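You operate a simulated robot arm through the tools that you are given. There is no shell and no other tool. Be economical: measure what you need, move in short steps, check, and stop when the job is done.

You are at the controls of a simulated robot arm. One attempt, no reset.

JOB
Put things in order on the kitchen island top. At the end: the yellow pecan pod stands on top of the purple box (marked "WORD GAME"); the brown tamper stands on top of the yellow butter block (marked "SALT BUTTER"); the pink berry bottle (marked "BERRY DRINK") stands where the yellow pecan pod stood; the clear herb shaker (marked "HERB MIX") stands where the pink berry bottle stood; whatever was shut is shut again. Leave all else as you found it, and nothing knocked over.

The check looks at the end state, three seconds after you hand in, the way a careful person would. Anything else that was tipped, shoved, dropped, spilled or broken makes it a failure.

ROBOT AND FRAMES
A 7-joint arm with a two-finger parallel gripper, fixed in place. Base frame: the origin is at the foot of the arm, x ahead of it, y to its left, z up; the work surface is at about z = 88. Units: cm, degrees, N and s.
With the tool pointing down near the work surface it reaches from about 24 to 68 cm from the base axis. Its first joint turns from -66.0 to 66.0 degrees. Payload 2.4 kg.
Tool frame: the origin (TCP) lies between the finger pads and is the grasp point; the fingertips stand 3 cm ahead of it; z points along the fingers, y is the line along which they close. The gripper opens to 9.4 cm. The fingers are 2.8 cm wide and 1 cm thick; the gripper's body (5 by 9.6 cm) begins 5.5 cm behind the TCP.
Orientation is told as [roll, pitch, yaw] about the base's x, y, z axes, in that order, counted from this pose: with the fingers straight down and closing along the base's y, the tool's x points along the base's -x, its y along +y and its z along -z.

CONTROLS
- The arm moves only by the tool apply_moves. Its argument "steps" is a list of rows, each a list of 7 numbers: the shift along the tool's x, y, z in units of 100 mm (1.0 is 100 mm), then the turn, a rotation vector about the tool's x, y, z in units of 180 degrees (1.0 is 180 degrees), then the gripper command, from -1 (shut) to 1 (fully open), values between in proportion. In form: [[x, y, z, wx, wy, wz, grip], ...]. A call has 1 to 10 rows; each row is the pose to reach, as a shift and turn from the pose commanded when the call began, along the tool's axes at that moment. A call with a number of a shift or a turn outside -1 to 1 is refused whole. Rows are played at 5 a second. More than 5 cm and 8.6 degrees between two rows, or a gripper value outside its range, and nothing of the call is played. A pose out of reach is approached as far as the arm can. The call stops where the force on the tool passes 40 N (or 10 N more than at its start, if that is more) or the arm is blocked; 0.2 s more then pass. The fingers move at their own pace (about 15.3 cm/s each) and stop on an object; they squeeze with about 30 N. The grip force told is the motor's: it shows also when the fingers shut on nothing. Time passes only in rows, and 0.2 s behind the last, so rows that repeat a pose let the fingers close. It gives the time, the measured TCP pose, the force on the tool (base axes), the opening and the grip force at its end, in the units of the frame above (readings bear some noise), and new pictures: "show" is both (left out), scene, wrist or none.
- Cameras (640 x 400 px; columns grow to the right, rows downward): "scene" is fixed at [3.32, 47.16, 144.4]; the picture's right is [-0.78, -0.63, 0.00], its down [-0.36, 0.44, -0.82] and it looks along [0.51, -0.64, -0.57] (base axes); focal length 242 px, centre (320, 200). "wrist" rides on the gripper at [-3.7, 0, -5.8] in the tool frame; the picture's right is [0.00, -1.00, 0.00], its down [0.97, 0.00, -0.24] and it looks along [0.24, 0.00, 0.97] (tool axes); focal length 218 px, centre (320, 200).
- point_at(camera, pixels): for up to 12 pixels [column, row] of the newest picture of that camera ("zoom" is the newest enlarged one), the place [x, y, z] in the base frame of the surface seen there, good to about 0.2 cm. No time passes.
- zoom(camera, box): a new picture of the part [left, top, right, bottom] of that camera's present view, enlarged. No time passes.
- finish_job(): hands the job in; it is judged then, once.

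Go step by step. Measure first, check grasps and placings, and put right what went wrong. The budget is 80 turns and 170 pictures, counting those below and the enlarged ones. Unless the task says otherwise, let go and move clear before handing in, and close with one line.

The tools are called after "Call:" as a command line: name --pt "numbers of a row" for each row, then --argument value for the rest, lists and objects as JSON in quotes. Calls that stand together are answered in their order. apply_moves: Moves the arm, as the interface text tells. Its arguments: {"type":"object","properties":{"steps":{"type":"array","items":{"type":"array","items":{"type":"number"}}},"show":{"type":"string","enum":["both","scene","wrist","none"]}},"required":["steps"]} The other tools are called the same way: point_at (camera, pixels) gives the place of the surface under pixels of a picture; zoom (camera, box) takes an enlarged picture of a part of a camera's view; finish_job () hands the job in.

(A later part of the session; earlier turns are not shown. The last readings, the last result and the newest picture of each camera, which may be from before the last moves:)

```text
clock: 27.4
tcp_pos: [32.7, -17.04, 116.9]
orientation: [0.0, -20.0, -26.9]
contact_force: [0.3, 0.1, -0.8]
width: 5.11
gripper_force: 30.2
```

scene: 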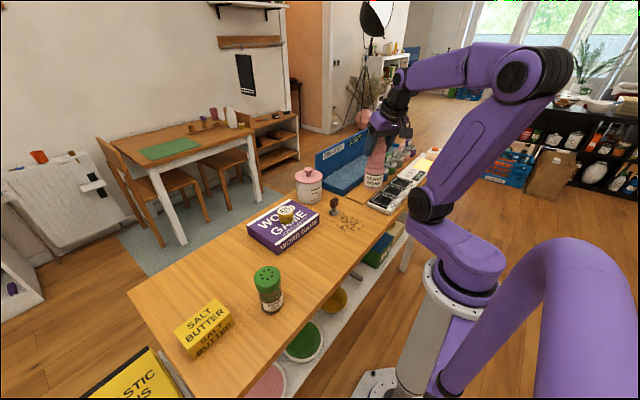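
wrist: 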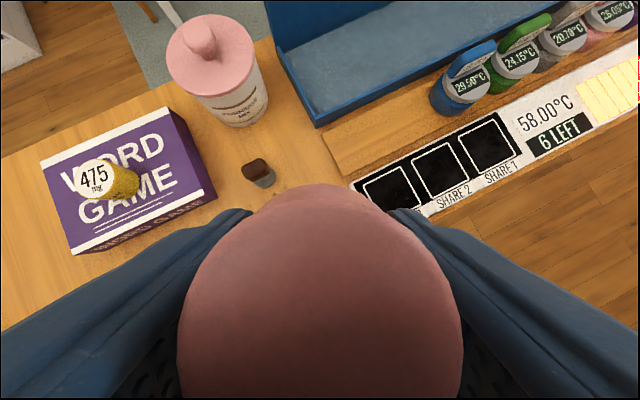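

The bottle is over the pod's old spot. I'll lower it most of the way with a 0.3 cm outward correction, then check.

Call:
apply_moves --pt "0.109 0 0.386 0 0 0 -1" --pt "0.246 0 0.762 0 0 0 -1" --pt "0.314 0 0.95 0 0 0 -1" --show "none"

Call:
apply_moves --pt "0.068 0 0.188 0 0 0 -1" --pt "0.137 0 0.376 0 0 0 -1" --pt "0.137 0 0.376 0 0 0 -1" --show "both"

Call:
zoom --camera "scene" --box '[310, 130, 430, 250]'

```text
clock: 28.2
tcp_pos: [33.04, -17.24, 106.98]
orientation: [0.0, -20.0, -26.9]
contact_force: [-0.4, 0.2, -0.8]
width: 5.09
gripper_force: 29.6
```

```text
clock: 29.0
tcp_pos: [33.17, -17.11, 103.16]
orientation: [0.0, -20.0, -26.9]
contact_force: [-0.2, 0.1, -0.7]
width: 5.09
gripper_force: 30.0
```

scene: 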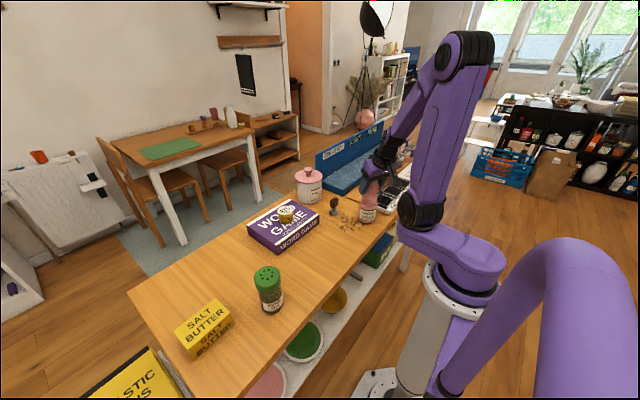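
wrist: 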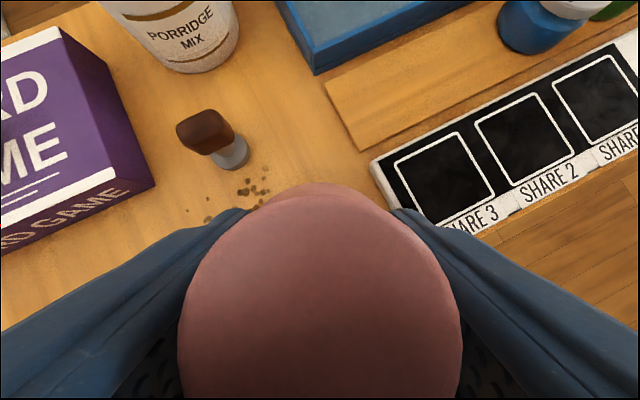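

```text
3.33 times, centred on (370, 190) of scene
```

zoom: 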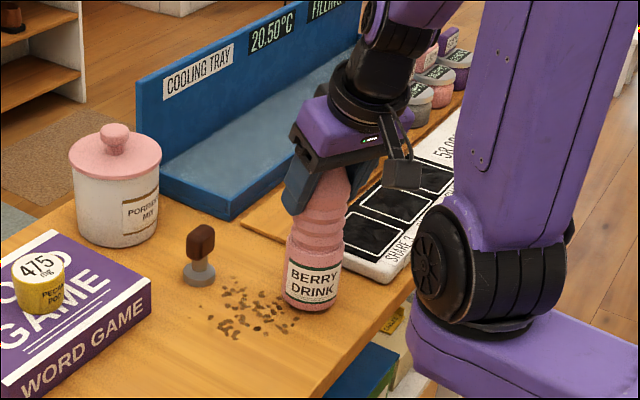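

Upright and about 0.7 cm above the table. I'll ease down until contact.

Call:
apply_moves --pt "0.01 0 0.028 0 0 0 -1" --pt "0.017 0 0.047 0 0 0 -1" --pt "0.021 0 0.056 0 0 0 -1" --pt "0.024 0 0.066 0 0 0 -1" --pt "0.024 0 0.066 0 0 0 -1" --show "none"

```text
clock: 30.2
tcp_pos: [33.38, -17.09, 102.22]
orientation: [0.0, -20.0, -26.9]
contact_force: [0.6, -0.3, 0.2]
width: 5.11
gripper_force: 29.7
```

No force yet; I'll go a further 0.1–0.2 cm.

Call:
apply_moves --pt "0.003 0 0.009 0 0 0 -1" --pt "0.003 0 0.009 0 0 0 -1" --show "none"

Call:
zoom --camera "scene" --box '[340, 180, 400, 230]'

```text
clock: 30.8
tcp_pos: [33.32, -17.2, 102.09]
orientation: [0.0, -20.0, -27.0]
contact_force: [-0.7, 0.4, -1.1]
width: 5.12
gripper_force: 29.9
```

```text
8.00 times, centred on (370, 205) of scene
```

zoom: 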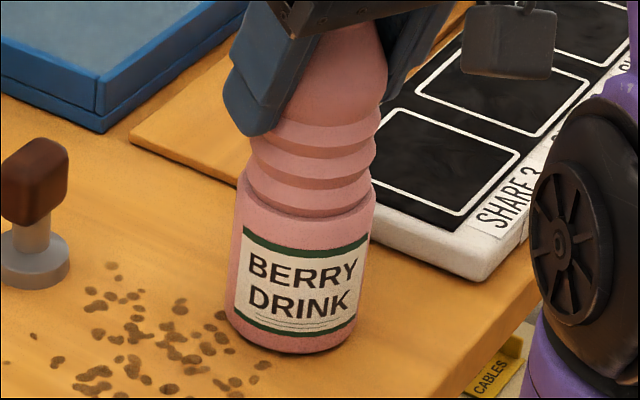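

It's very nearly down; continuing by 0.1 cm steps.

Call:
apply_moves --pt "0.003 0 0.009 0 0 0 -1" --pt "0.003 0 0.009 0 0 0 -1" --show "none"

Call:
apply_moves --pt "0.003 0 0.009 0 0 0 -1" --pt "0.003 0 0.009 0 0 0 -1" --show "none"

Call:
point_at --camera "zoom" --pixels '[[295, 346], [285, 270], [310, 375], [300, 230]]'

```text
clock: 31.4
tcp_pos: [33.37, -17.21, 101.9]
orientation: [0.0, -20.1, -26.9]
contact_force: [0.4, -0.4, 0.3]
width: 5.09
gripper_force: 30.0
```

```text
clock: 32.0
tcp_pos: [33.28, -17.25, 101.93]
orientation: [0.0, -20.0, -27.0]
contact_force: [0.0, 0.2, -0.2]
width: 5.08
gripper_force: 29.9
```

```text
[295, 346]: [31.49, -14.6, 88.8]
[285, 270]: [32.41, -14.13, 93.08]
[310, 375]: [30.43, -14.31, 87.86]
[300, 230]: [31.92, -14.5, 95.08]
```

Still no contact at z≈101.9, and the bottle's axis is right at about (33.3, -17.0). Continue easing.

Call:
apply_moves --pt "0.003 0 0.009 0 0 0 -1" --pt "0.007 0 0.019 0 0 0 -1" --pt "0.007 0 0.019 0 0 0 -1" --show "scene"

Call:
zoom --camera "scene" --box '[340, 180, 400, 230]'

```text
clock: 32.8
tcp_pos: [33.23, -17.23, 101.71]
orientation: [0.0, -20.0, -27.0]
contact_force: [0.4, -0.6, -0.6]
width: 5.09
gripper_force: 30.5
```

scene: 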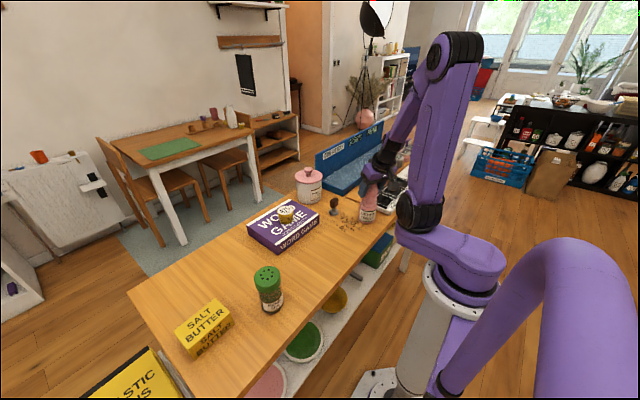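

```text
8.00 times, centred on (370, 205) of scene
```

zoom: 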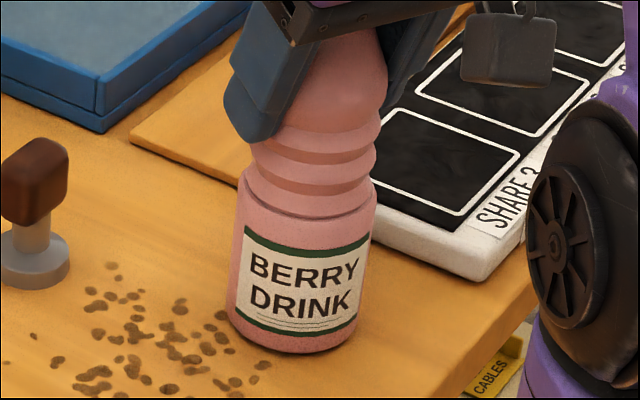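

The fingers moved down in the zoom (tip 137→143), but the bottle barely did, so it may already rest on the table. I'll measure its lowest visible edge.

Call:
point_at --camera "zoom" --pixels '[[290, 349], [290, 354], [290, 357], [250, 335], [340, 345], [260, 340]]'

Call:
zoom --camera "scene" --box '[356, 210, 380, 226]'

```text
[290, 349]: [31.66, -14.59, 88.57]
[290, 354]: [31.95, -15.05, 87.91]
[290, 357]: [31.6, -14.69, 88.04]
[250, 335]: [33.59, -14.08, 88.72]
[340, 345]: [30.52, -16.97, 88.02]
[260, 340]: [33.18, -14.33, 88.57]
```

```text
16.00 times, centred on (368, 218) of scene
```

zoom: 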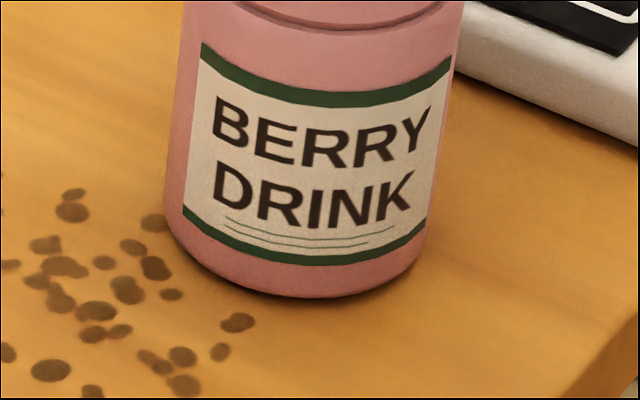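

The bottom edge reads 88.0–88.5, close to the table but ambiguous. I'll ease down another 0.2 cm and compare in the same zoom.

Call:
apply_moves --pt "0.003 0 0.009 0 0 0 -1" --pt "0.007 0 0.019 0 0 0 -1" --pt "0.007 0 0.019 0 0 0 -1" --show "none"

Call:
zoom --camera "scene" --box '[356, 210, 380, 226]'

```text
clock: 33.6
tcp_pos: [33.36, -17.2, 101.36]
orientation: [0.1, -19.9, -26.9]
contact_force: [0.1, 0.2, -0.2]
width: 5.07
gripper_force: 30.2
```

```text
16.00 times, centred on (368, 218) of scene
```

zoom: 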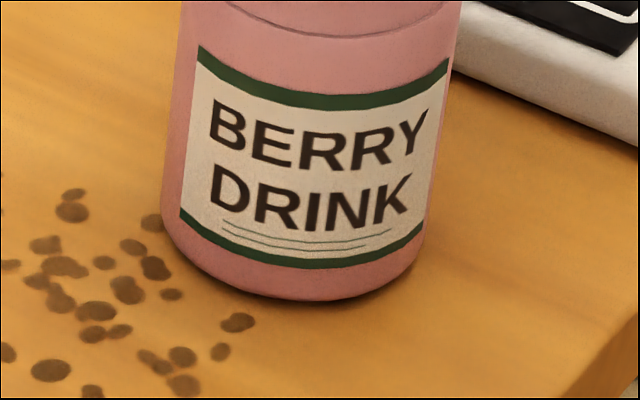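

The bottle barely moved down (about 0.1 cm), with a tiny lateral shift and no force, so it may be pivoting in the pads. I'll check its tilt in a wider view.

Call:
zoom --camera "scene" --box '[340, 170, 400, 230]'

Call:
point_at --camera "scene" --pixels '[[368, 222], [367.5, 217], [367.5, 212], [368, 204], [370, 190], [361, 215], [375, 216], [362, 207], [376, 207]]'

```text
6.67 times, centred on (370, 200) of scene
```

zoom: 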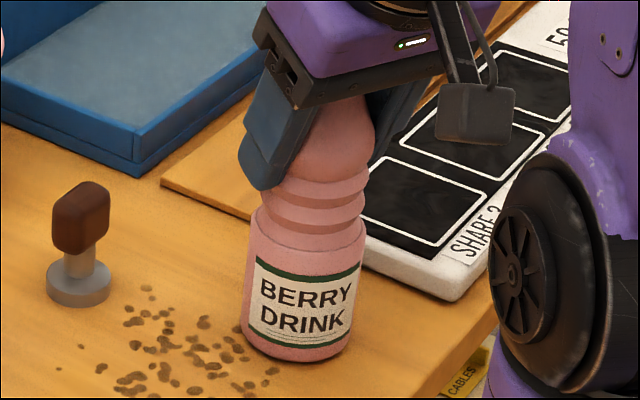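

```text
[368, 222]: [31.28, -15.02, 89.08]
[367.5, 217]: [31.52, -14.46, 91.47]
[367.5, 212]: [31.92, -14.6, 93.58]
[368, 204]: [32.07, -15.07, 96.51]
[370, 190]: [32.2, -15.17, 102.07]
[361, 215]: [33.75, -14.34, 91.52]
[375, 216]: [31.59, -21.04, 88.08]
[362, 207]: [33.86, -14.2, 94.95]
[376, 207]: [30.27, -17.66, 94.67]
```

Projecting an upright bottle at (33.2, -17.1) gives a base centre at zoom (300,329), and I see (298,329). So it stands upright on the table in the right place, and I'll release gently.

Call:
apply_moves --pt "0 0 0 0 0 0 0.12" --pt "0 0 0 0 0 0 0.2" --pt "0 0 0 0 0 0 0.5" --pt "0 0 0 0 0 0 0.5" --show "both"

Call:
zoom --camera "scene" --box '[340, 170, 400, 230]'

```text
clock: 34.6
tcp_pos: [33.25, -17.08, 101.42]
orientation: [0.1, -20.0, -26.9]
contact_force: [-0.5, -0.1, 0.7]
width: 7.08
gripper_force: 0.1
```

scene: 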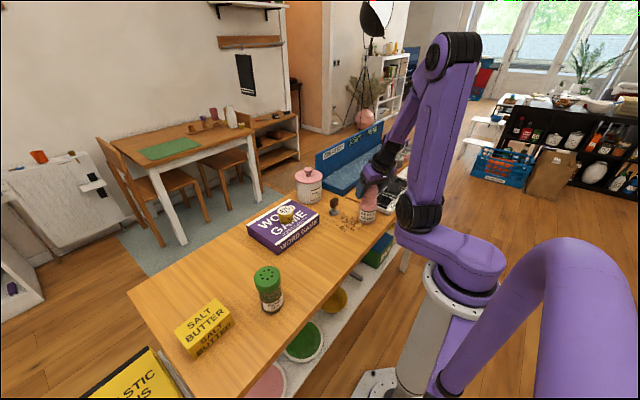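
wrist: 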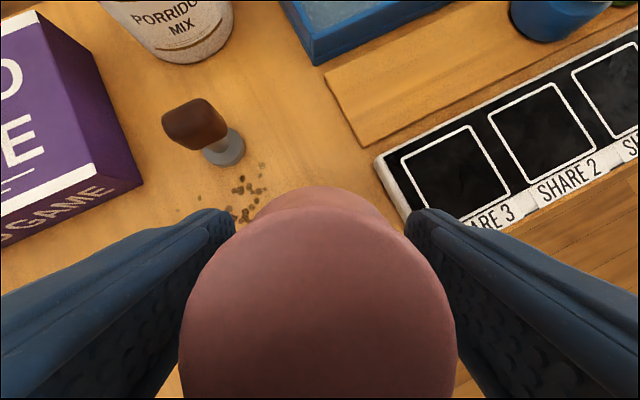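

```text
6.67 times, centred on (370, 200) of scene
```

zoom: 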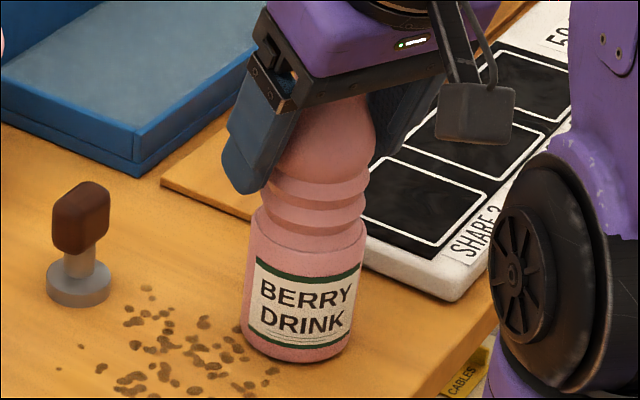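

The bottle stands. I'll retreat along the tool axis.

Call:
apply_moves --pt "0 0 -0.15 0 0 0 0.8" --pt "0 0 -0.5 0 0 0 0.8" --pt "0 0 -0.95 0 0 0 0.8" --show "both"

Call:
zoom --camera "scene" --box '[320, 160, 410, 240]'

```text
clock: 35.4
tcp_pos: [30.31, -15.48, 110.28]
orientation: [0.0, -19.9, -27.1]
contact_force: [0.3, -0.1, -0.7]
width: 8.46
gripper_force: 0.0
```

scene: 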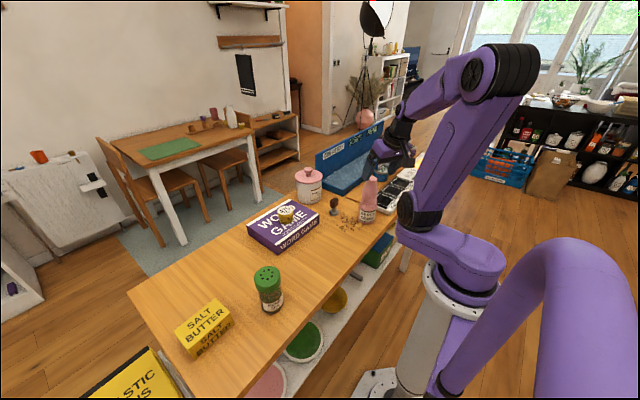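
wrist: 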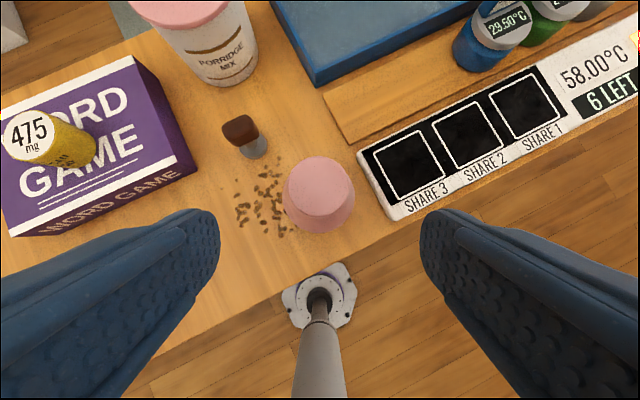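

```text
5.00 times, centred on (365, 200) of scene
```

zoom: 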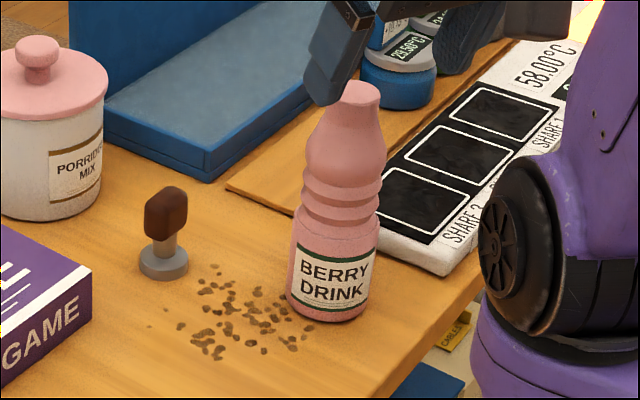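

The bottle stands free. I'll verify its cap position and measure the tamper in the wrist view.

Call:
zoom --camera "wrist" --box '[200, 90, 360, 240]'

Call:
point_at --camera "wrist" --pixels '[[320, 182], [302, 182], [340, 182], [239, 130], [225, 133], [251, 125], [241, 119], [243, 142], [254, 150], [266, 148]]'

```text
2.67 times, centred on (280, 165) of wrist
```

zoom: 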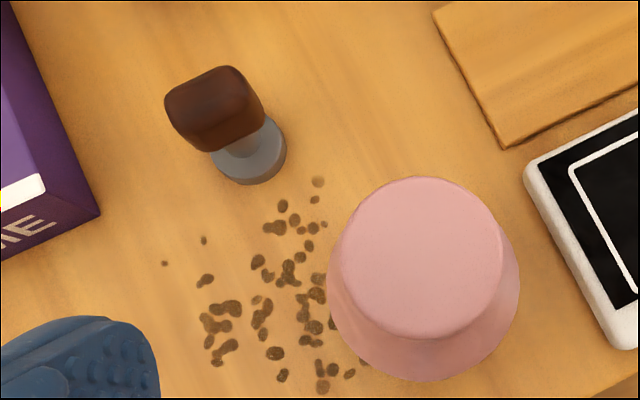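

```text
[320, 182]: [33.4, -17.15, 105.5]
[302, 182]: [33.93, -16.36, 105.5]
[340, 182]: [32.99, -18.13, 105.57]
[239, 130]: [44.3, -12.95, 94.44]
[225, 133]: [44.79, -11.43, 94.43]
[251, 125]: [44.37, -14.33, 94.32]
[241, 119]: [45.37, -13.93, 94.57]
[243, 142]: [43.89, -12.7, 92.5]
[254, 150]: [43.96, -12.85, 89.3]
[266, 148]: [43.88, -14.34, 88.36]
```

The cap now reads z=105.5, but it was 106.5 before. My extra easing down may have compressed the ridged bottle, so I'll measure it carefully.

Call:
zoom --camera "scene" --box '[345, 170, 393, 230]'

Call:
point_at --camera "scene" --pixels '[[373, 178], [373, 180], [371, 183], [370, 190], [369, 198], [369, 202], [369, 205], [368, 210], [368, 215], [368, 220]]'

```text
6.67 times, centred on (369, 200) of scene
```

zoom: 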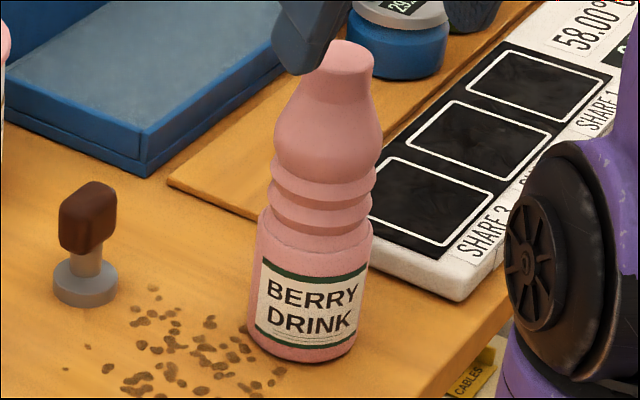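

```text
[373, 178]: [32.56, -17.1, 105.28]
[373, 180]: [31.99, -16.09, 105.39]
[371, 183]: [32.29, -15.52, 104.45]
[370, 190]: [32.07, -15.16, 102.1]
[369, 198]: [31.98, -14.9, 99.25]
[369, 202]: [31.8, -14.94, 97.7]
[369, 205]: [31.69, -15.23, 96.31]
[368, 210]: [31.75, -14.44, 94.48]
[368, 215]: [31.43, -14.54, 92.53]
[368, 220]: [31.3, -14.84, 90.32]
```

Scene points agree: the cap is at 105.3 and the ridges are closer together, so the bellows got pressed about 1.1 cm. I'll regrip at the same place and lift so the base's weight can draw it out again.

Call:
apply_moves --pt "0 0 0.45 0 0 0 0.8" --pt "0 0 0.8 0 0 0 0.8" --pt "0 0 0.95 0 0 0 0.8" --pt "0 0 0.95 0 0 0 0.2" --pt "0 0 0.95 0 0 0 -1" --pt "0 0 0.95 0 0 0 -1" --show "none"

Call:
apply_moves --pt "-0.017 0 -0.047 0 0 0 -1" --pt "-0.034 0 -0.094 0 0 0 -1" --pt "-0.051 0 -0.141 0 0 0 -1" --pt "-0.068 0 -0.188 0 0 0 -1" --pt "-0.103 0 -0.282 0 0 0 -1" --show "scene"

Call:
zoom --camera "scene" --box '[345, 165, 393, 225]'

```text
clock: 36.8
tcp_pos: [33.27, -17.0, 101.48]
orientation: [0.0, -20.0, -27.1]
contact_force: [0.3, 0.9, -0.7]
width: 5.09
gripper_force: 29.7
```

```text
clock: 38.0
tcp_pos: [33.25, -17.32, 104.47]
orientation: [0.0, -20.0, -27.0]
contact_force: [-1.4, 0.7, -0.7]
width: 5.07
gripper_force: 30.1
```

scene: 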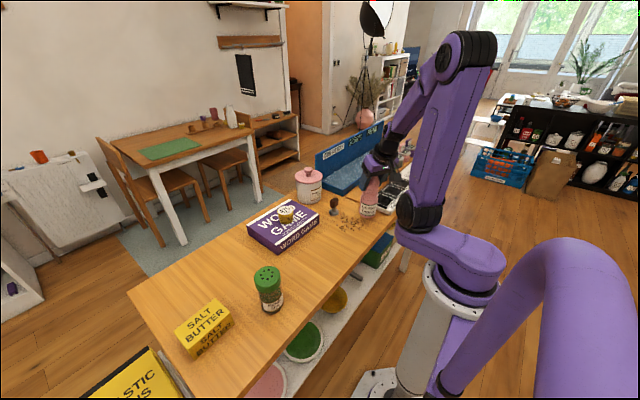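

```text
6.67 times, centred on (369, 195) of scene
```

zoom: 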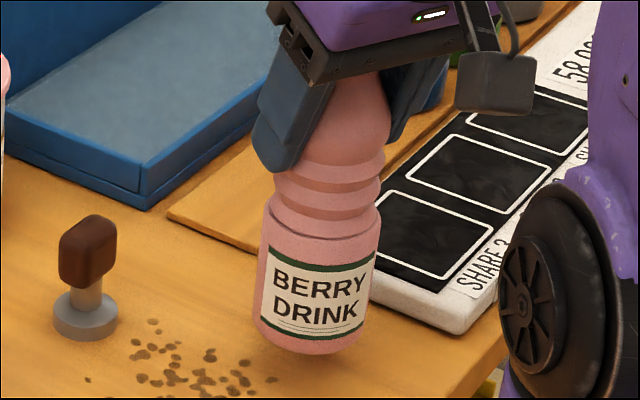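

The bottle is up again. I'll compare the label's rise with the gripper's 3 cm.

Call:
point_at --camera "zoom" --pixels '[[318, 285], [318, 312], [320, 262], [305, 348], [320, 230], [325, 205], [335, 160]]'

```text
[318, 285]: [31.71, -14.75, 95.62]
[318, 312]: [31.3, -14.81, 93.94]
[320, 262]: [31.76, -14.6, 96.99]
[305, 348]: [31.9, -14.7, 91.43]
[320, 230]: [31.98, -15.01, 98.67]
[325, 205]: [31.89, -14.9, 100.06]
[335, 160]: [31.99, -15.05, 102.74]
```

The label rose with the gripper, so the bottle hasn't drawn out yet. It may recover slowly, so I'll wait 2 s while it hangs and remeasure.

Call:
apply_moves --pt "0 0 0 0 0 0 -1" --pt "0 0 0 0 0 0 -1" --pt "0 0 0 0 0 0 -1" --pt "0 0 0 0 0 0 -1" --pt "0 0 0 0 0 0 -1" --pt "0 0 0 0 0 0 -1" --pt "0 0 0 0 0 0 -1" --pt "0 0 0 0 0 0 -1" --pt "0 0 0 0 0 0 -1" --pt "0 0 0 0 0 0 -1" --show "scene"

Call:
zoom --camera "scene" --box '[345, 165, 393, 225]'

Call:
point_at --camera "zoom" --pixels '[[318, 285], [318, 312], [320, 262], [305, 348], [320, 230], [325, 205], [335, 160]]'

```text
clock: 40.2
tcp_pos: [33.28, -17.13, 104.43]
orientation: [0.0, -20.0, -27.0]
contact_force: [-0.3, -0.4, -0.1]
width: 5.09
gripper_force: 30.4
```

scene: 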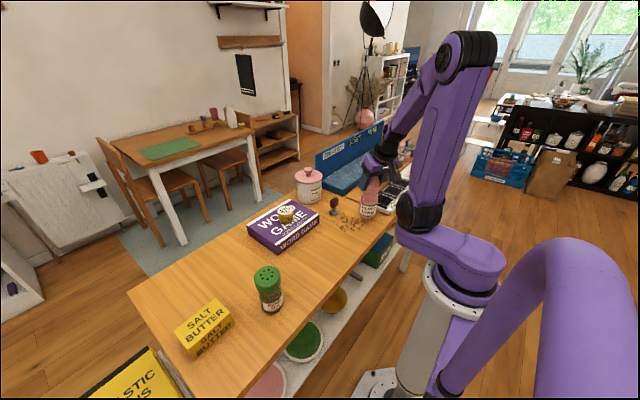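

```text
6.67 times, centred on (369, 195) of scene
```

zoom: 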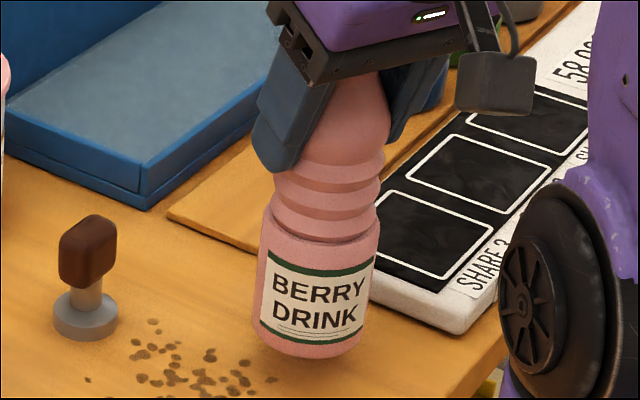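

```text
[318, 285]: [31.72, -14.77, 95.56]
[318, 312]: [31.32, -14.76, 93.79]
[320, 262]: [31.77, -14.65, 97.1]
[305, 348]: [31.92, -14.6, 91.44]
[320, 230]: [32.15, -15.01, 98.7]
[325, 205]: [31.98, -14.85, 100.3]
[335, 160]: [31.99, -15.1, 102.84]
```

The base sagged from zoom row 353 to 358 while the gripper stayed put, so it is slowly drawing out. I'll keep waiting.

Call:
apply_moves --pt "0 0 0 0 0 0 -1" --pt "0 0 0 0 0 0 -1" --pt "0 0 0 0 0 0 -1" --pt "0 0 0 0 0 0 -1" --pt "0 0 0 0 0 0 -1" --pt "0 0 0 0 0 0 -1" --pt "0 0 0 0 0 0 -1" --pt "0 0 0 0 0 0 -1" --pt "0 0 0 0 0 0 -1" --pt "0 0 0 0 0 0 -1" --show "none"

Call:
apply_moves --pt "0 0 0 0 0 0 -1" --pt "0 0 0 0 0 0 -1" --pt "0 0 0 0 0 0 -1" --pt "0 0 0 0 0 0 -1" --pt "0 0 0 0 0 0 -1" --pt "0 0 0 0 0 0 -1" --pt "0 0 0 0 0 0 -1" --pt "0 0 0 0 0 0 -1" --pt "0 0 0 0 0 0 -1" --pt "0 0 0 0 0 0 -1" --show "none"

Call:
zoom --camera "scene" --box '[345, 165, 393, 225]'

Call:
point_at --camera "zoom" --pixels '[[318, 290], [318, 318], [305, 355], [305, 358], [305, 361], [305, 364], [305, 367], [305, 370]]'

```text
clock: 42.4
tcp_pos: [33.35, -17.23, 104.38]
orientation: [0.0, -20.0, -27.0]
contact_force: [0.6, 0.1, -0.5]
width: 5.05
gripper_force: 30.1
```

```text
clock: 44.6
tcp_pos: [33.29, -17.24, 104.44]
orientation: [-0.1, -20.0, -27.0]
contact_force: [-0.7, 0.1, -1.7]
width: 5.06
gripper_force: 29.7
```

```text
6.67 times, centred on (369, 195) of scene
```

zoom: 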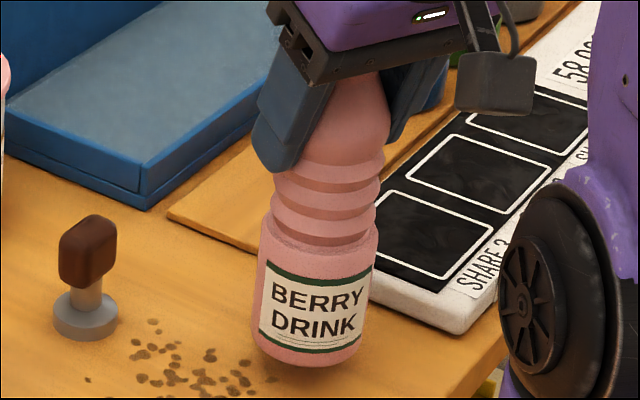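

```text
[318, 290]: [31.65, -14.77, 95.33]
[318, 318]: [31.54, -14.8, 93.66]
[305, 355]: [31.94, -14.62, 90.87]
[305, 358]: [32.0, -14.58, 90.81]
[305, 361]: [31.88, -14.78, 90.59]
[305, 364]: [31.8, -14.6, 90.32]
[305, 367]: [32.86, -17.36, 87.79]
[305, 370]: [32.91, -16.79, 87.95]
```

The base has sagged further (edge z≈90.3) at a slowing rate, as if returning to its natural length. I'll wait another 4.4 s and then lower 1.7 cm, stopping about 0.1–0.2 cm above expected contact.

Call:
apply_moves --pt "0 0 0 0 0 0 -1" --pt "0 0 0 0 0 0 -1" --pt "0 0 0 0 0 0 -1" --pt "0 0 0 0 0 0 -1" --pt "0 0 0 0 0 0 -1" --pt "0 0 0 0 0 0 -1" --pt "0 0 0 0 0 0 -1" --pt "0 0 0 0 0 0 -1" --pt "0 0 0 0 0 0 -1" --pt "0 0 0 0 0 0 -1" --show "none"

Call:
apply_moves --pt "0 0 0 0 0 0 -1" --pt "0 0 0 0 0 0 -1" --pt "0 0 0 0 0 0 -1" --pt "0 0 0 0 0 0 -1" --pt "0 0 0 0 0 0 -1" --pt "0 0 0 0 0 0 -1" --pt "0 0 0 0 0 0 -1" --pt "0 0 0 0 0 0 -1" --pt "0 0 0 0 0 0 -1" --pt "0 0 0 0 0 0 -1" --show "none"

Call:
zoom --camera "scene" --box '[345, 165, 393, 225]'

Call:
point_at --camera "zoom" --pixels '[[305, 361], [305, 364], [305, 366], [305, 368], [305, 370], [305, 373]]'

Call:
apply_moves --pt "0.02 0 0.055 0 0 0 -1" --pt "0.04 0 0.11 0 0 0 -1" --pt "0.058 0 0.16 0 0 0 -1" --show "scene"

Call:
zoom --camera "scene" --box '[345, 165, 393, 225]'

```text
clock: 46.8
tcp_pos: [33.34, -17.21, 104.46]
orientation: [0.0, -20.0, -27.0]
contact_force: [0.2, -0.1, -0.6]
width: 5.09
gripper_force: 29.9
```

```text
clock: 49.0
tcp_pos: [33.3, -17.29, 104.38]
orientation: [0.0, -19.9, -27.0]
contact_force: [-1.1, -0.2, -0.3]
width: 5.05
gripper_force: 29.8
```

```text
6.67 times, centred on (369, 195) of scene
```

zoom: 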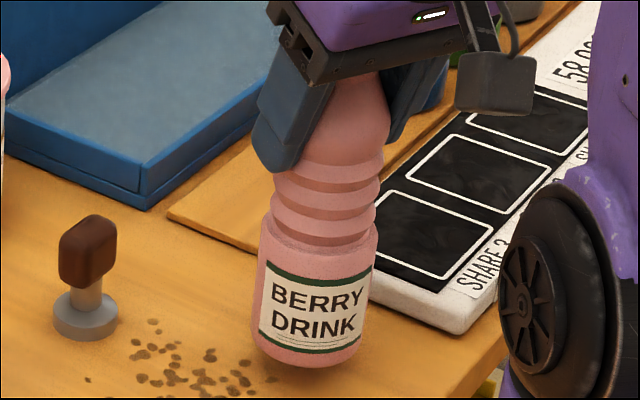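

```text
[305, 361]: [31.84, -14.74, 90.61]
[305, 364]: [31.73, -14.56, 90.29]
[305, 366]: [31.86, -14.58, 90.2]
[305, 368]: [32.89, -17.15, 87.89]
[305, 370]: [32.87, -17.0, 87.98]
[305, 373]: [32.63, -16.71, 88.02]
```

```text
clock: 49.8
tcp_pos: [33.4, -17.03, 102.67]
orientation: [0.0, -20.0, -27.0]
contact_force: [-1.0, -0.1, -0.4]
width: 5.1
gripper_force: 30.2
```

scene: 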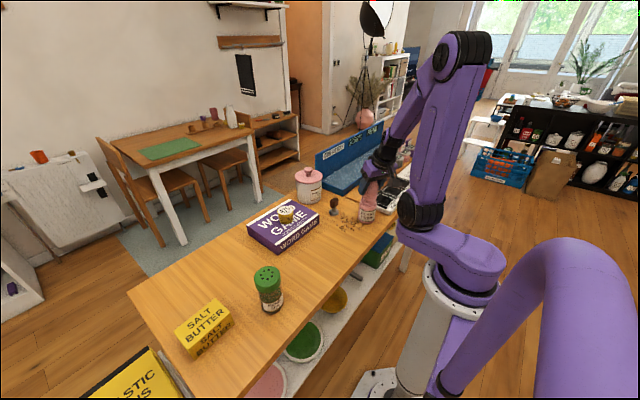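

```text
6.67 times, centred on (369, 195) of scene
```

zoom: 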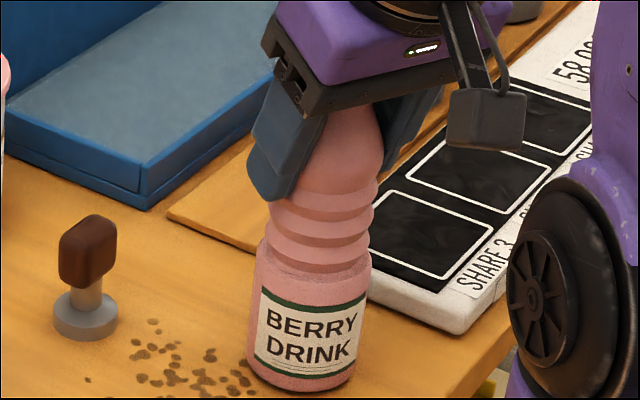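

It has settled at full length (no change over the last 4 s). The base edge is at row ~391 against 394 when on the table, so the gap is about 0.2 cm. I'll lower 0.15 cm and release.

Call:
apply_moves --pt "0.005 0 0.014 0 0 0 -1" --pt "0.005 0 0.014 0 0 0 0.15" --pt "0.005 0 0.014 0 0 0 0.4" --pt "0.005 0 0.014 0 0 0 0.8" --pt "0.005 0 -0.15 0 0 0 0.8" --pt "0.005 0 -0.55 0 0 0 0.8" --pt "0.005 0 -0.97 0 0 0 0.8" --show "both"

Call:
point_at --camera "scene" --pixels '[[373, 177], [374, 178], [368, 215], [368, 221]]'

Call:
point_at --camera "wrist" --pixels '[[320, 182], [320, 170], [320, 195], [305, 180], [338, 180]]'

```text
clock: 51.4
tcp_pos: [30.48, -15.52, 112.09]
orientation: [0.0, -20.0, -27.0]
contact_force: [-0.1, 0.8, 0.1]
width: 8.46
gripper_force: 0.1
```

scene: 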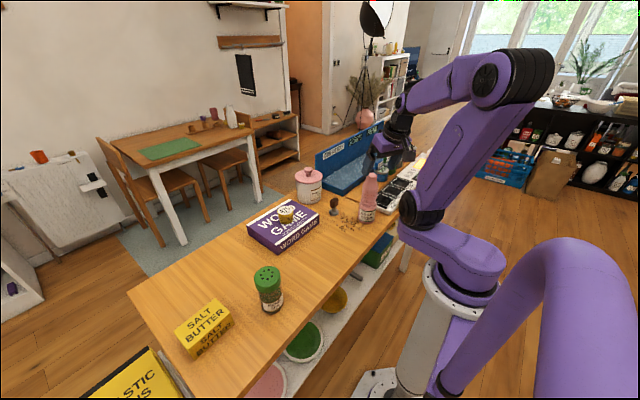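
wrist: 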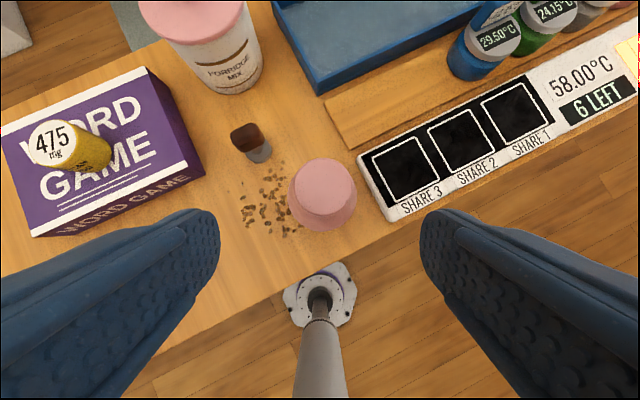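

```text
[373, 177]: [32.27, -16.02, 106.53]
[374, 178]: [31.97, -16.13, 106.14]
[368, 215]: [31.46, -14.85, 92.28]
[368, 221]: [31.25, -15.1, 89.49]
```

```text
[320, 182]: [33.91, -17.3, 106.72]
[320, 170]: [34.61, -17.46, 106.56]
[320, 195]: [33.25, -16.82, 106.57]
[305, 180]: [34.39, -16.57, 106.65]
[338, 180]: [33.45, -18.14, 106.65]
```

The bottle stands at full height again (cap 106.6) at about (33.4, -17.1). Now the tamper: I'll straighten the tool and raise it, then bring it over.

Call:
apply_moves --pt "-0.03 0 -0.1 0 0.037 0 0.8" --pt "-0.07 0 -0.2 0 0.074 0 0.8" --pt "-0.103 0 -0.28 0 0.111 0 0.8" --show "none"

Call:
apply_moves --pt "0 0 0 0 0 -0.0375 0.8" --pt "0 0 0 0 0 -0.075 0.8" --pt "0 0 0 0 0 -0.1125 0.8" --pt "0 0 0 0 0 -0.15 0.8" --show "none"

Call:
apply_moves --pt "-0.4 0.1 0 0 0 0 0.4" --pt "-0.8 0.2 0 0 0 0 0.4" --pt "-1.0 0.25 0 0 0 0 0.4" --show "wrist"

```text
clock: 52.2
tcp_pos: [30.46, -15.64, 114.96]
orientation: [0.1, 0.1, -27.1]
contact_force: [0.4, -0.1, -0.4]
width: 8.45
gripper_force: 0.0
```

```text
clock: 53.2
tcp_pos: [30.35, -15.8, 114.73]
orientation: [0.0, 0.0, 0.2]
contact_force: [0.0, -0.2, 0.2]
width: 8.45
gripper_force: 0.1
```

```text
clock: 54.0
tcp_pos: [40.4, -13.14, 114.72]
orientation: [0.0, 0.0, 0.0]
contact_force: [-0.3, -0.3, -0.2]
width: 6.57
gripper_force: 0.1
```

wrist: 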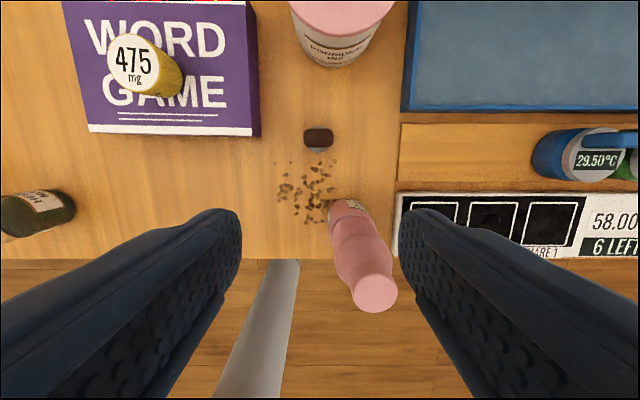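

I'll move over the tamper and down to z≈103 for a close measurement.

Call:
apply_moves --pt "-0.2 0 0.3 0 0 0 0.3" --pt "-0.39 0 0.7 0 0 0 0.1" --pt "-0.39 0 1.0 0 0 0 0.1" --show "wrist"

Call:
zoom --camera "wrist" --box '[240, 140, 400, 260]'

```text
clock: 54.8
tcp_pos: [44.25, -12.98, 104.94]
orientation: [0.0, 0.0, 0.0]
contact_force: [0.3, 0.1, -0.7]
width: 5.15
gripper_force: 0.1
```

wrist: 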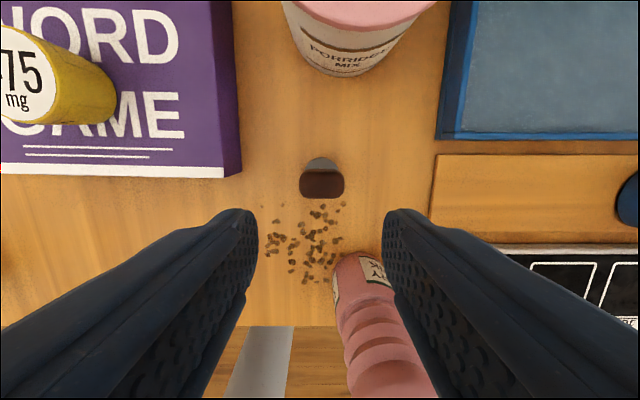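

```text
3.33 times, centred on (320, 200) of wrist
```

zoom: 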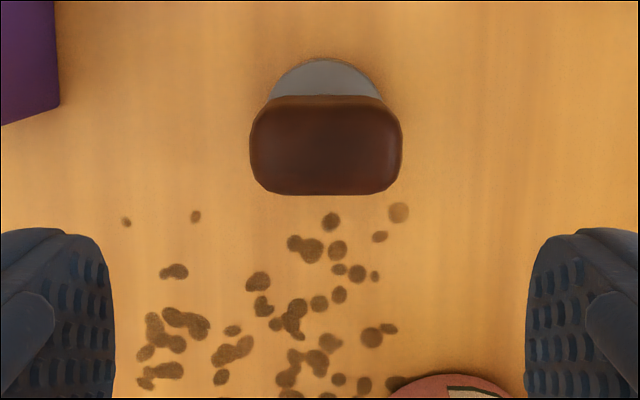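

Call:
point_at --camera "zoom" --pixels '[[326, 145], [255, 145], [398, 145], [326, 103], [326, 188], [326, 75], [275, 90], [375, 90], [326, 62]]'

```text
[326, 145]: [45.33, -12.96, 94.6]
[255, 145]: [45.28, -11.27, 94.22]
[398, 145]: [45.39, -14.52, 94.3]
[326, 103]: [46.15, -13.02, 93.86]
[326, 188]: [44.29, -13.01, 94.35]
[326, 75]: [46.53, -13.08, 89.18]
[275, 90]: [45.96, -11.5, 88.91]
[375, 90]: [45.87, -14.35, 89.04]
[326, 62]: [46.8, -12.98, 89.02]
```

Tamper handle: centre (45.2, -12.95), 3.3 wide along y, top 94.6. I'll descend to z≈92.9 and close.

Call:
apply_moves --pt "-0.095 0 0.35 0 0 0 0.1" --pt "-0.095 0 0.7 0 0 0 0.1" --pt "-0.095 0 0.95 0 0 0 0.1" --show "none"

Call:
apply_moves --pt "0 0 0.15 0 0 0 0.1" --pt "0 0 0.25 0 0 0 0.1" --show "wrist"

```text
clock: 55.6
tcp_pos: [45.34, -13.28, 95.54]
orientation: [0.0, 0.0, 0.0]
contact_force: [-0.2, 0.8, 0.4]
width: 5.15
gripper_force: 0.1
```

```text
clock: 56.2
tcp_pos: [45.35, -13.39, 92.91]
orientation: [0.0, 0.0, 0.1]
contact_force: [-0.5, 0.5, 0.0]
width: 5.17
gripper_force: 0.0
```

wrist: 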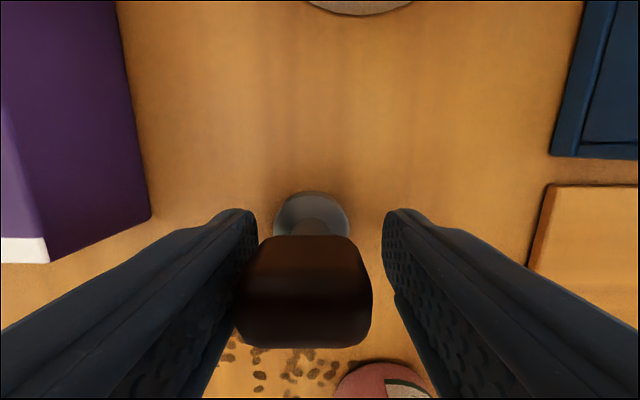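

The handle at (305,290) is left of centre; I'll shift +0.35 cm in y and close.

Call:
apply_moves --pt "0 0.035 0 0 0 0 0.1" --pt "0 0.035 0 0 0 0 -0.2" --pt "0 0.035 0 0 0 0 -1" --pt "0 0.035 0 0 0 0 -1" --show "wrist"

```text
clock: 57.2
tcp_pos: [45.31, -13.06, 92.88]
orientation: [0.1, 0.0, 0.1]
contact_force: [-0.6, 0.7, -0.1]
width: 3.96
gripper_force: 29.9
```

wrist: 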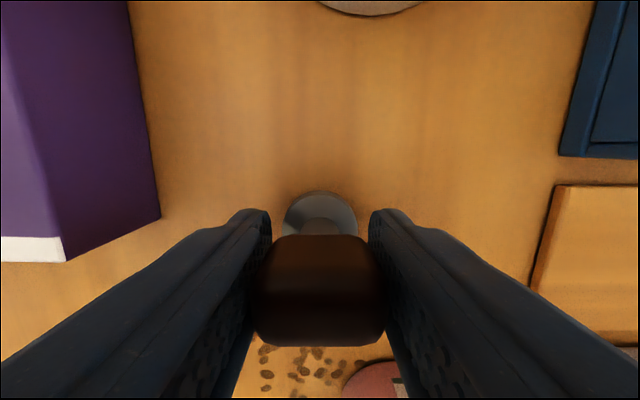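

The tamper is held (width 3.96). I'll lift and carry it toward the butter at z≈110.

Call:
apply_moves --pt "0 0 -0.15 0 0 0 -1" --pt "0 0 -0.5 0 0 0 -1" --pt "0 0 -0.95 0 0 0 -1" --show "wrist"

Call:
apply_moves --pt "0 0.2 -0.4 0 0 0 -1" --pt "0 0.5 -0.75 0 0 0 -1" --pt "0 0.98 -0.75 0 0 0 -1" --show "none"

Call:
apply_moves --pt "0.1 0.48 0 0 0 0 -1" --pt "0.2 0.96 0 0 0 0 -1" --show "none"

Call:
apply_moves --pt "0.1 0.48 0 0 0 0 -1" --pt "0.2 0.96 0 0 0 0 -1" --show "none"

Call:
apply_moves --pt "0 0.48 0 0 0 0 -1" --pt "0 0.96 0 0 0 0 -1" --show "scene"

```text
clock: 58.0
tcp_pos: [44.91, -12.59, 102.74]
orientation: [0.0, 0.1, 0.1]
contact_force: [-0.3, -0.2, -2.2]
width: 3.98
gripper_force: 29.8
```

wrist: 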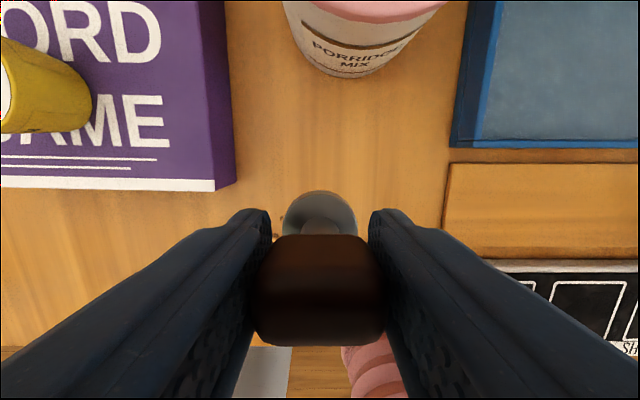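

```text
clock: 58.8
tcp_pos: [45.11, -2.85, 109.98]
orientation: [-0.1, 0.0, 0.0]
contact_force: [-0.2, 0.4, -1.4]
width: 3.97
gripper_force: 29.8
```

```text
clock: 59.4
tcp_pos: [43.18, 6.74, 110.11]
orientation: [0.0, -0.1, 0.0]
contact_force: [-0.8, -0.7, -1.7]
width: 3.99
gripper_force: 29.9
```

```text
clock: 60.0
tcp_pos: [40.97, 16.28, 110.01]
orientation: [0.0, 0.1, 0.0]
contact_force: [0.0, -0.3, -1.4]
width: 3.97
gripper_force: 30.0
```

```text
clock: 60.6
tcp_pos: [41.4, 25.83, 109.7]
orientation: [0.0, 0.0, 0.0]
contact_force: [-0.1, -0.7, -2.2]
width: 3.99
gripper_force: 30.3
```

scene: 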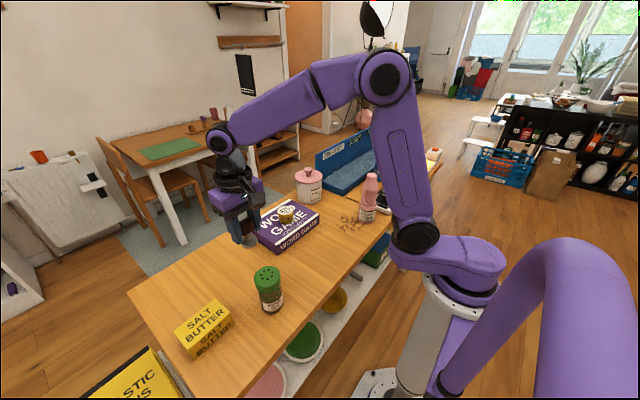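

On track at (41.4, 25.8). I'll continue to above the butter and lower to z≈101.5.

Call:
apply_moves --pt "0 0.48 0 0 0 0 -1" --pt "0.01 0.96 0 0 0 0 -1" --show "none"

Call:
apply_moves --pt "0.01 0.3 0.0 0 0 0 -1" --pt "0.01 0.57 0.15 0 0 0 -1" --pt "0.01 0.57 0.5 0 0 0 -1" --pt "0.01 0.57 0.8 0 0 0 -1" --show "both"

Call:
zoom --camera "scene" --box '[160, 260, 260, 370]'

```text
clock: 61.2
tcp_pos: [41.22, 35.64, 109.63]
orientation: [0.0, 0.0, -0.1]
contact_force: [0.0, 0.1, -0.9]
width: 3.98
gripper_force: 30.3
```

```text
clock: 62.2
tcp_pos: [41.1, 41.11, 101.75]
orientation: [0.0, 0.0, 0.2]
contact_force: [0.1, 0.0, -1.7]
width: 3.96
gripper_force: 30.0
```

scene: 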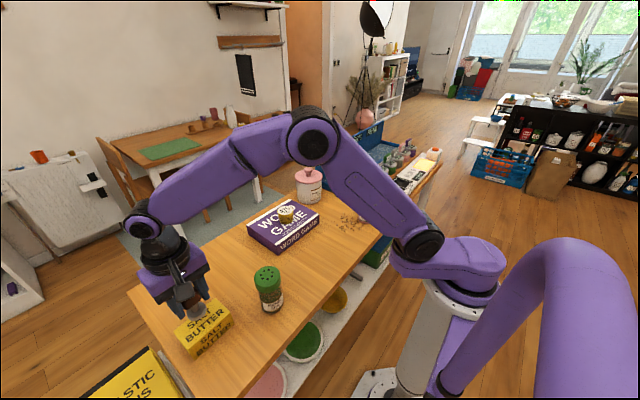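
wrist: 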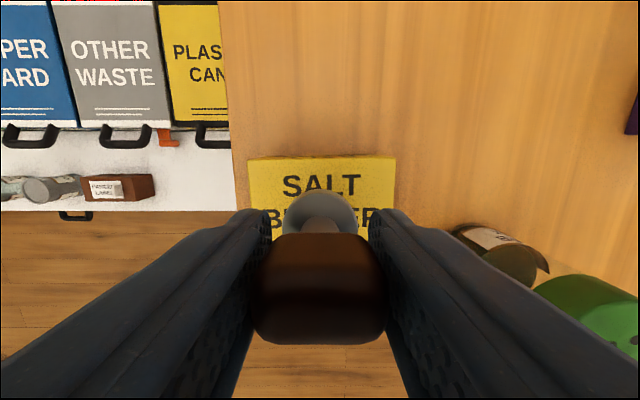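

```text
3.64 times, centred on (210, 315) of scene
```

zoom: 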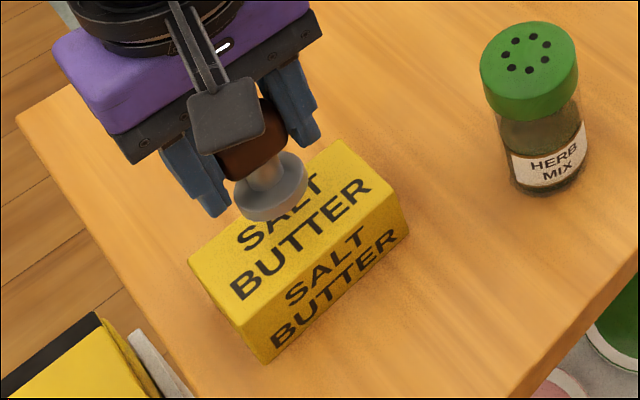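

The tamper is over the butter's middle. The butter may be soft, so I'll lower to about 0.2 cm above expected contact (TCP 97.9) and inspect.

Call:
apply_moves --pt "0 0 0.2 0 0 0 -1" --pt "0 0 0.3 0 0 0 -1" --pt "0 0 0.355 0 0 0 -1" --pt "0 0 0.355 0 0 0 -1" --show "none"

Call:
zoom --camera "scene" --box '[170, 270, 240, 350]'

```text
clock: 63.2
tcp_pos: [41.2, 41.16, 98.39]
orientation: [0.0, 0.0, 0.0]
contact_force: [-0.2, -0.1, -1.4]
width: 3.98
gripper_force: 30.5
```

```text
5.00 times, centred on (205, 310) of scene
```

zoom: 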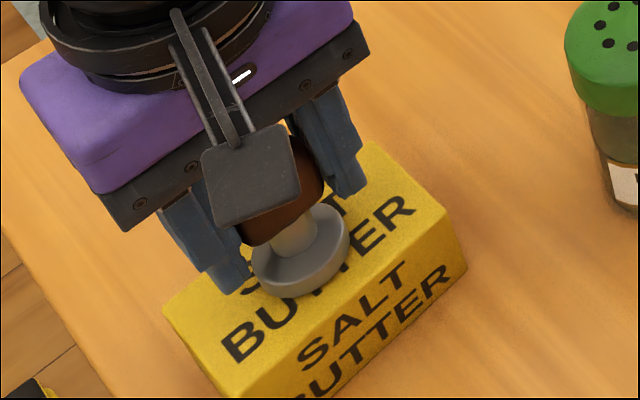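

About 0.4 cm to go; easing down in 0.1 cm steps.

Call:
apply_moves --pt "0 0 0.015 0 0 0 -1" --pt "0 0 0.03 0 0 0 -1" --pt "0 0 0.038 0 0 0 -1" --pt "0 0 0.038 0 0 0 -1" --show "none"

Call:
zoom --camera "scene" --box '[170, 270, 240, 350]'

```text
clock: 64.2
tcp_pos: [41.05, 41.14, 98.04]
orientation: [0.1, 0.0, -0.1]
contact_force: [0.2, -0.7, 1.3]
width: 3.96
gripper_force: 30.2
```

```text
5.00 times, centred on (205, 310) of scene
```

zoom: 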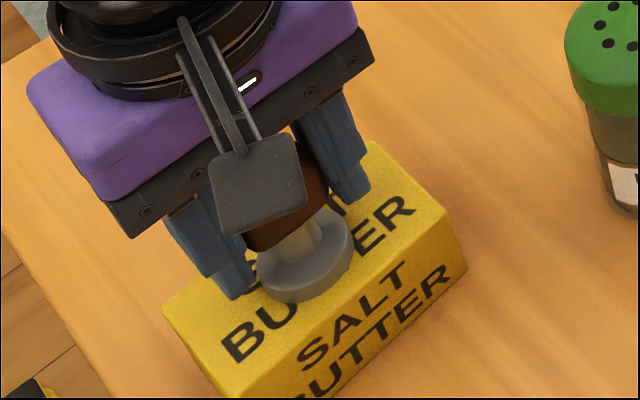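

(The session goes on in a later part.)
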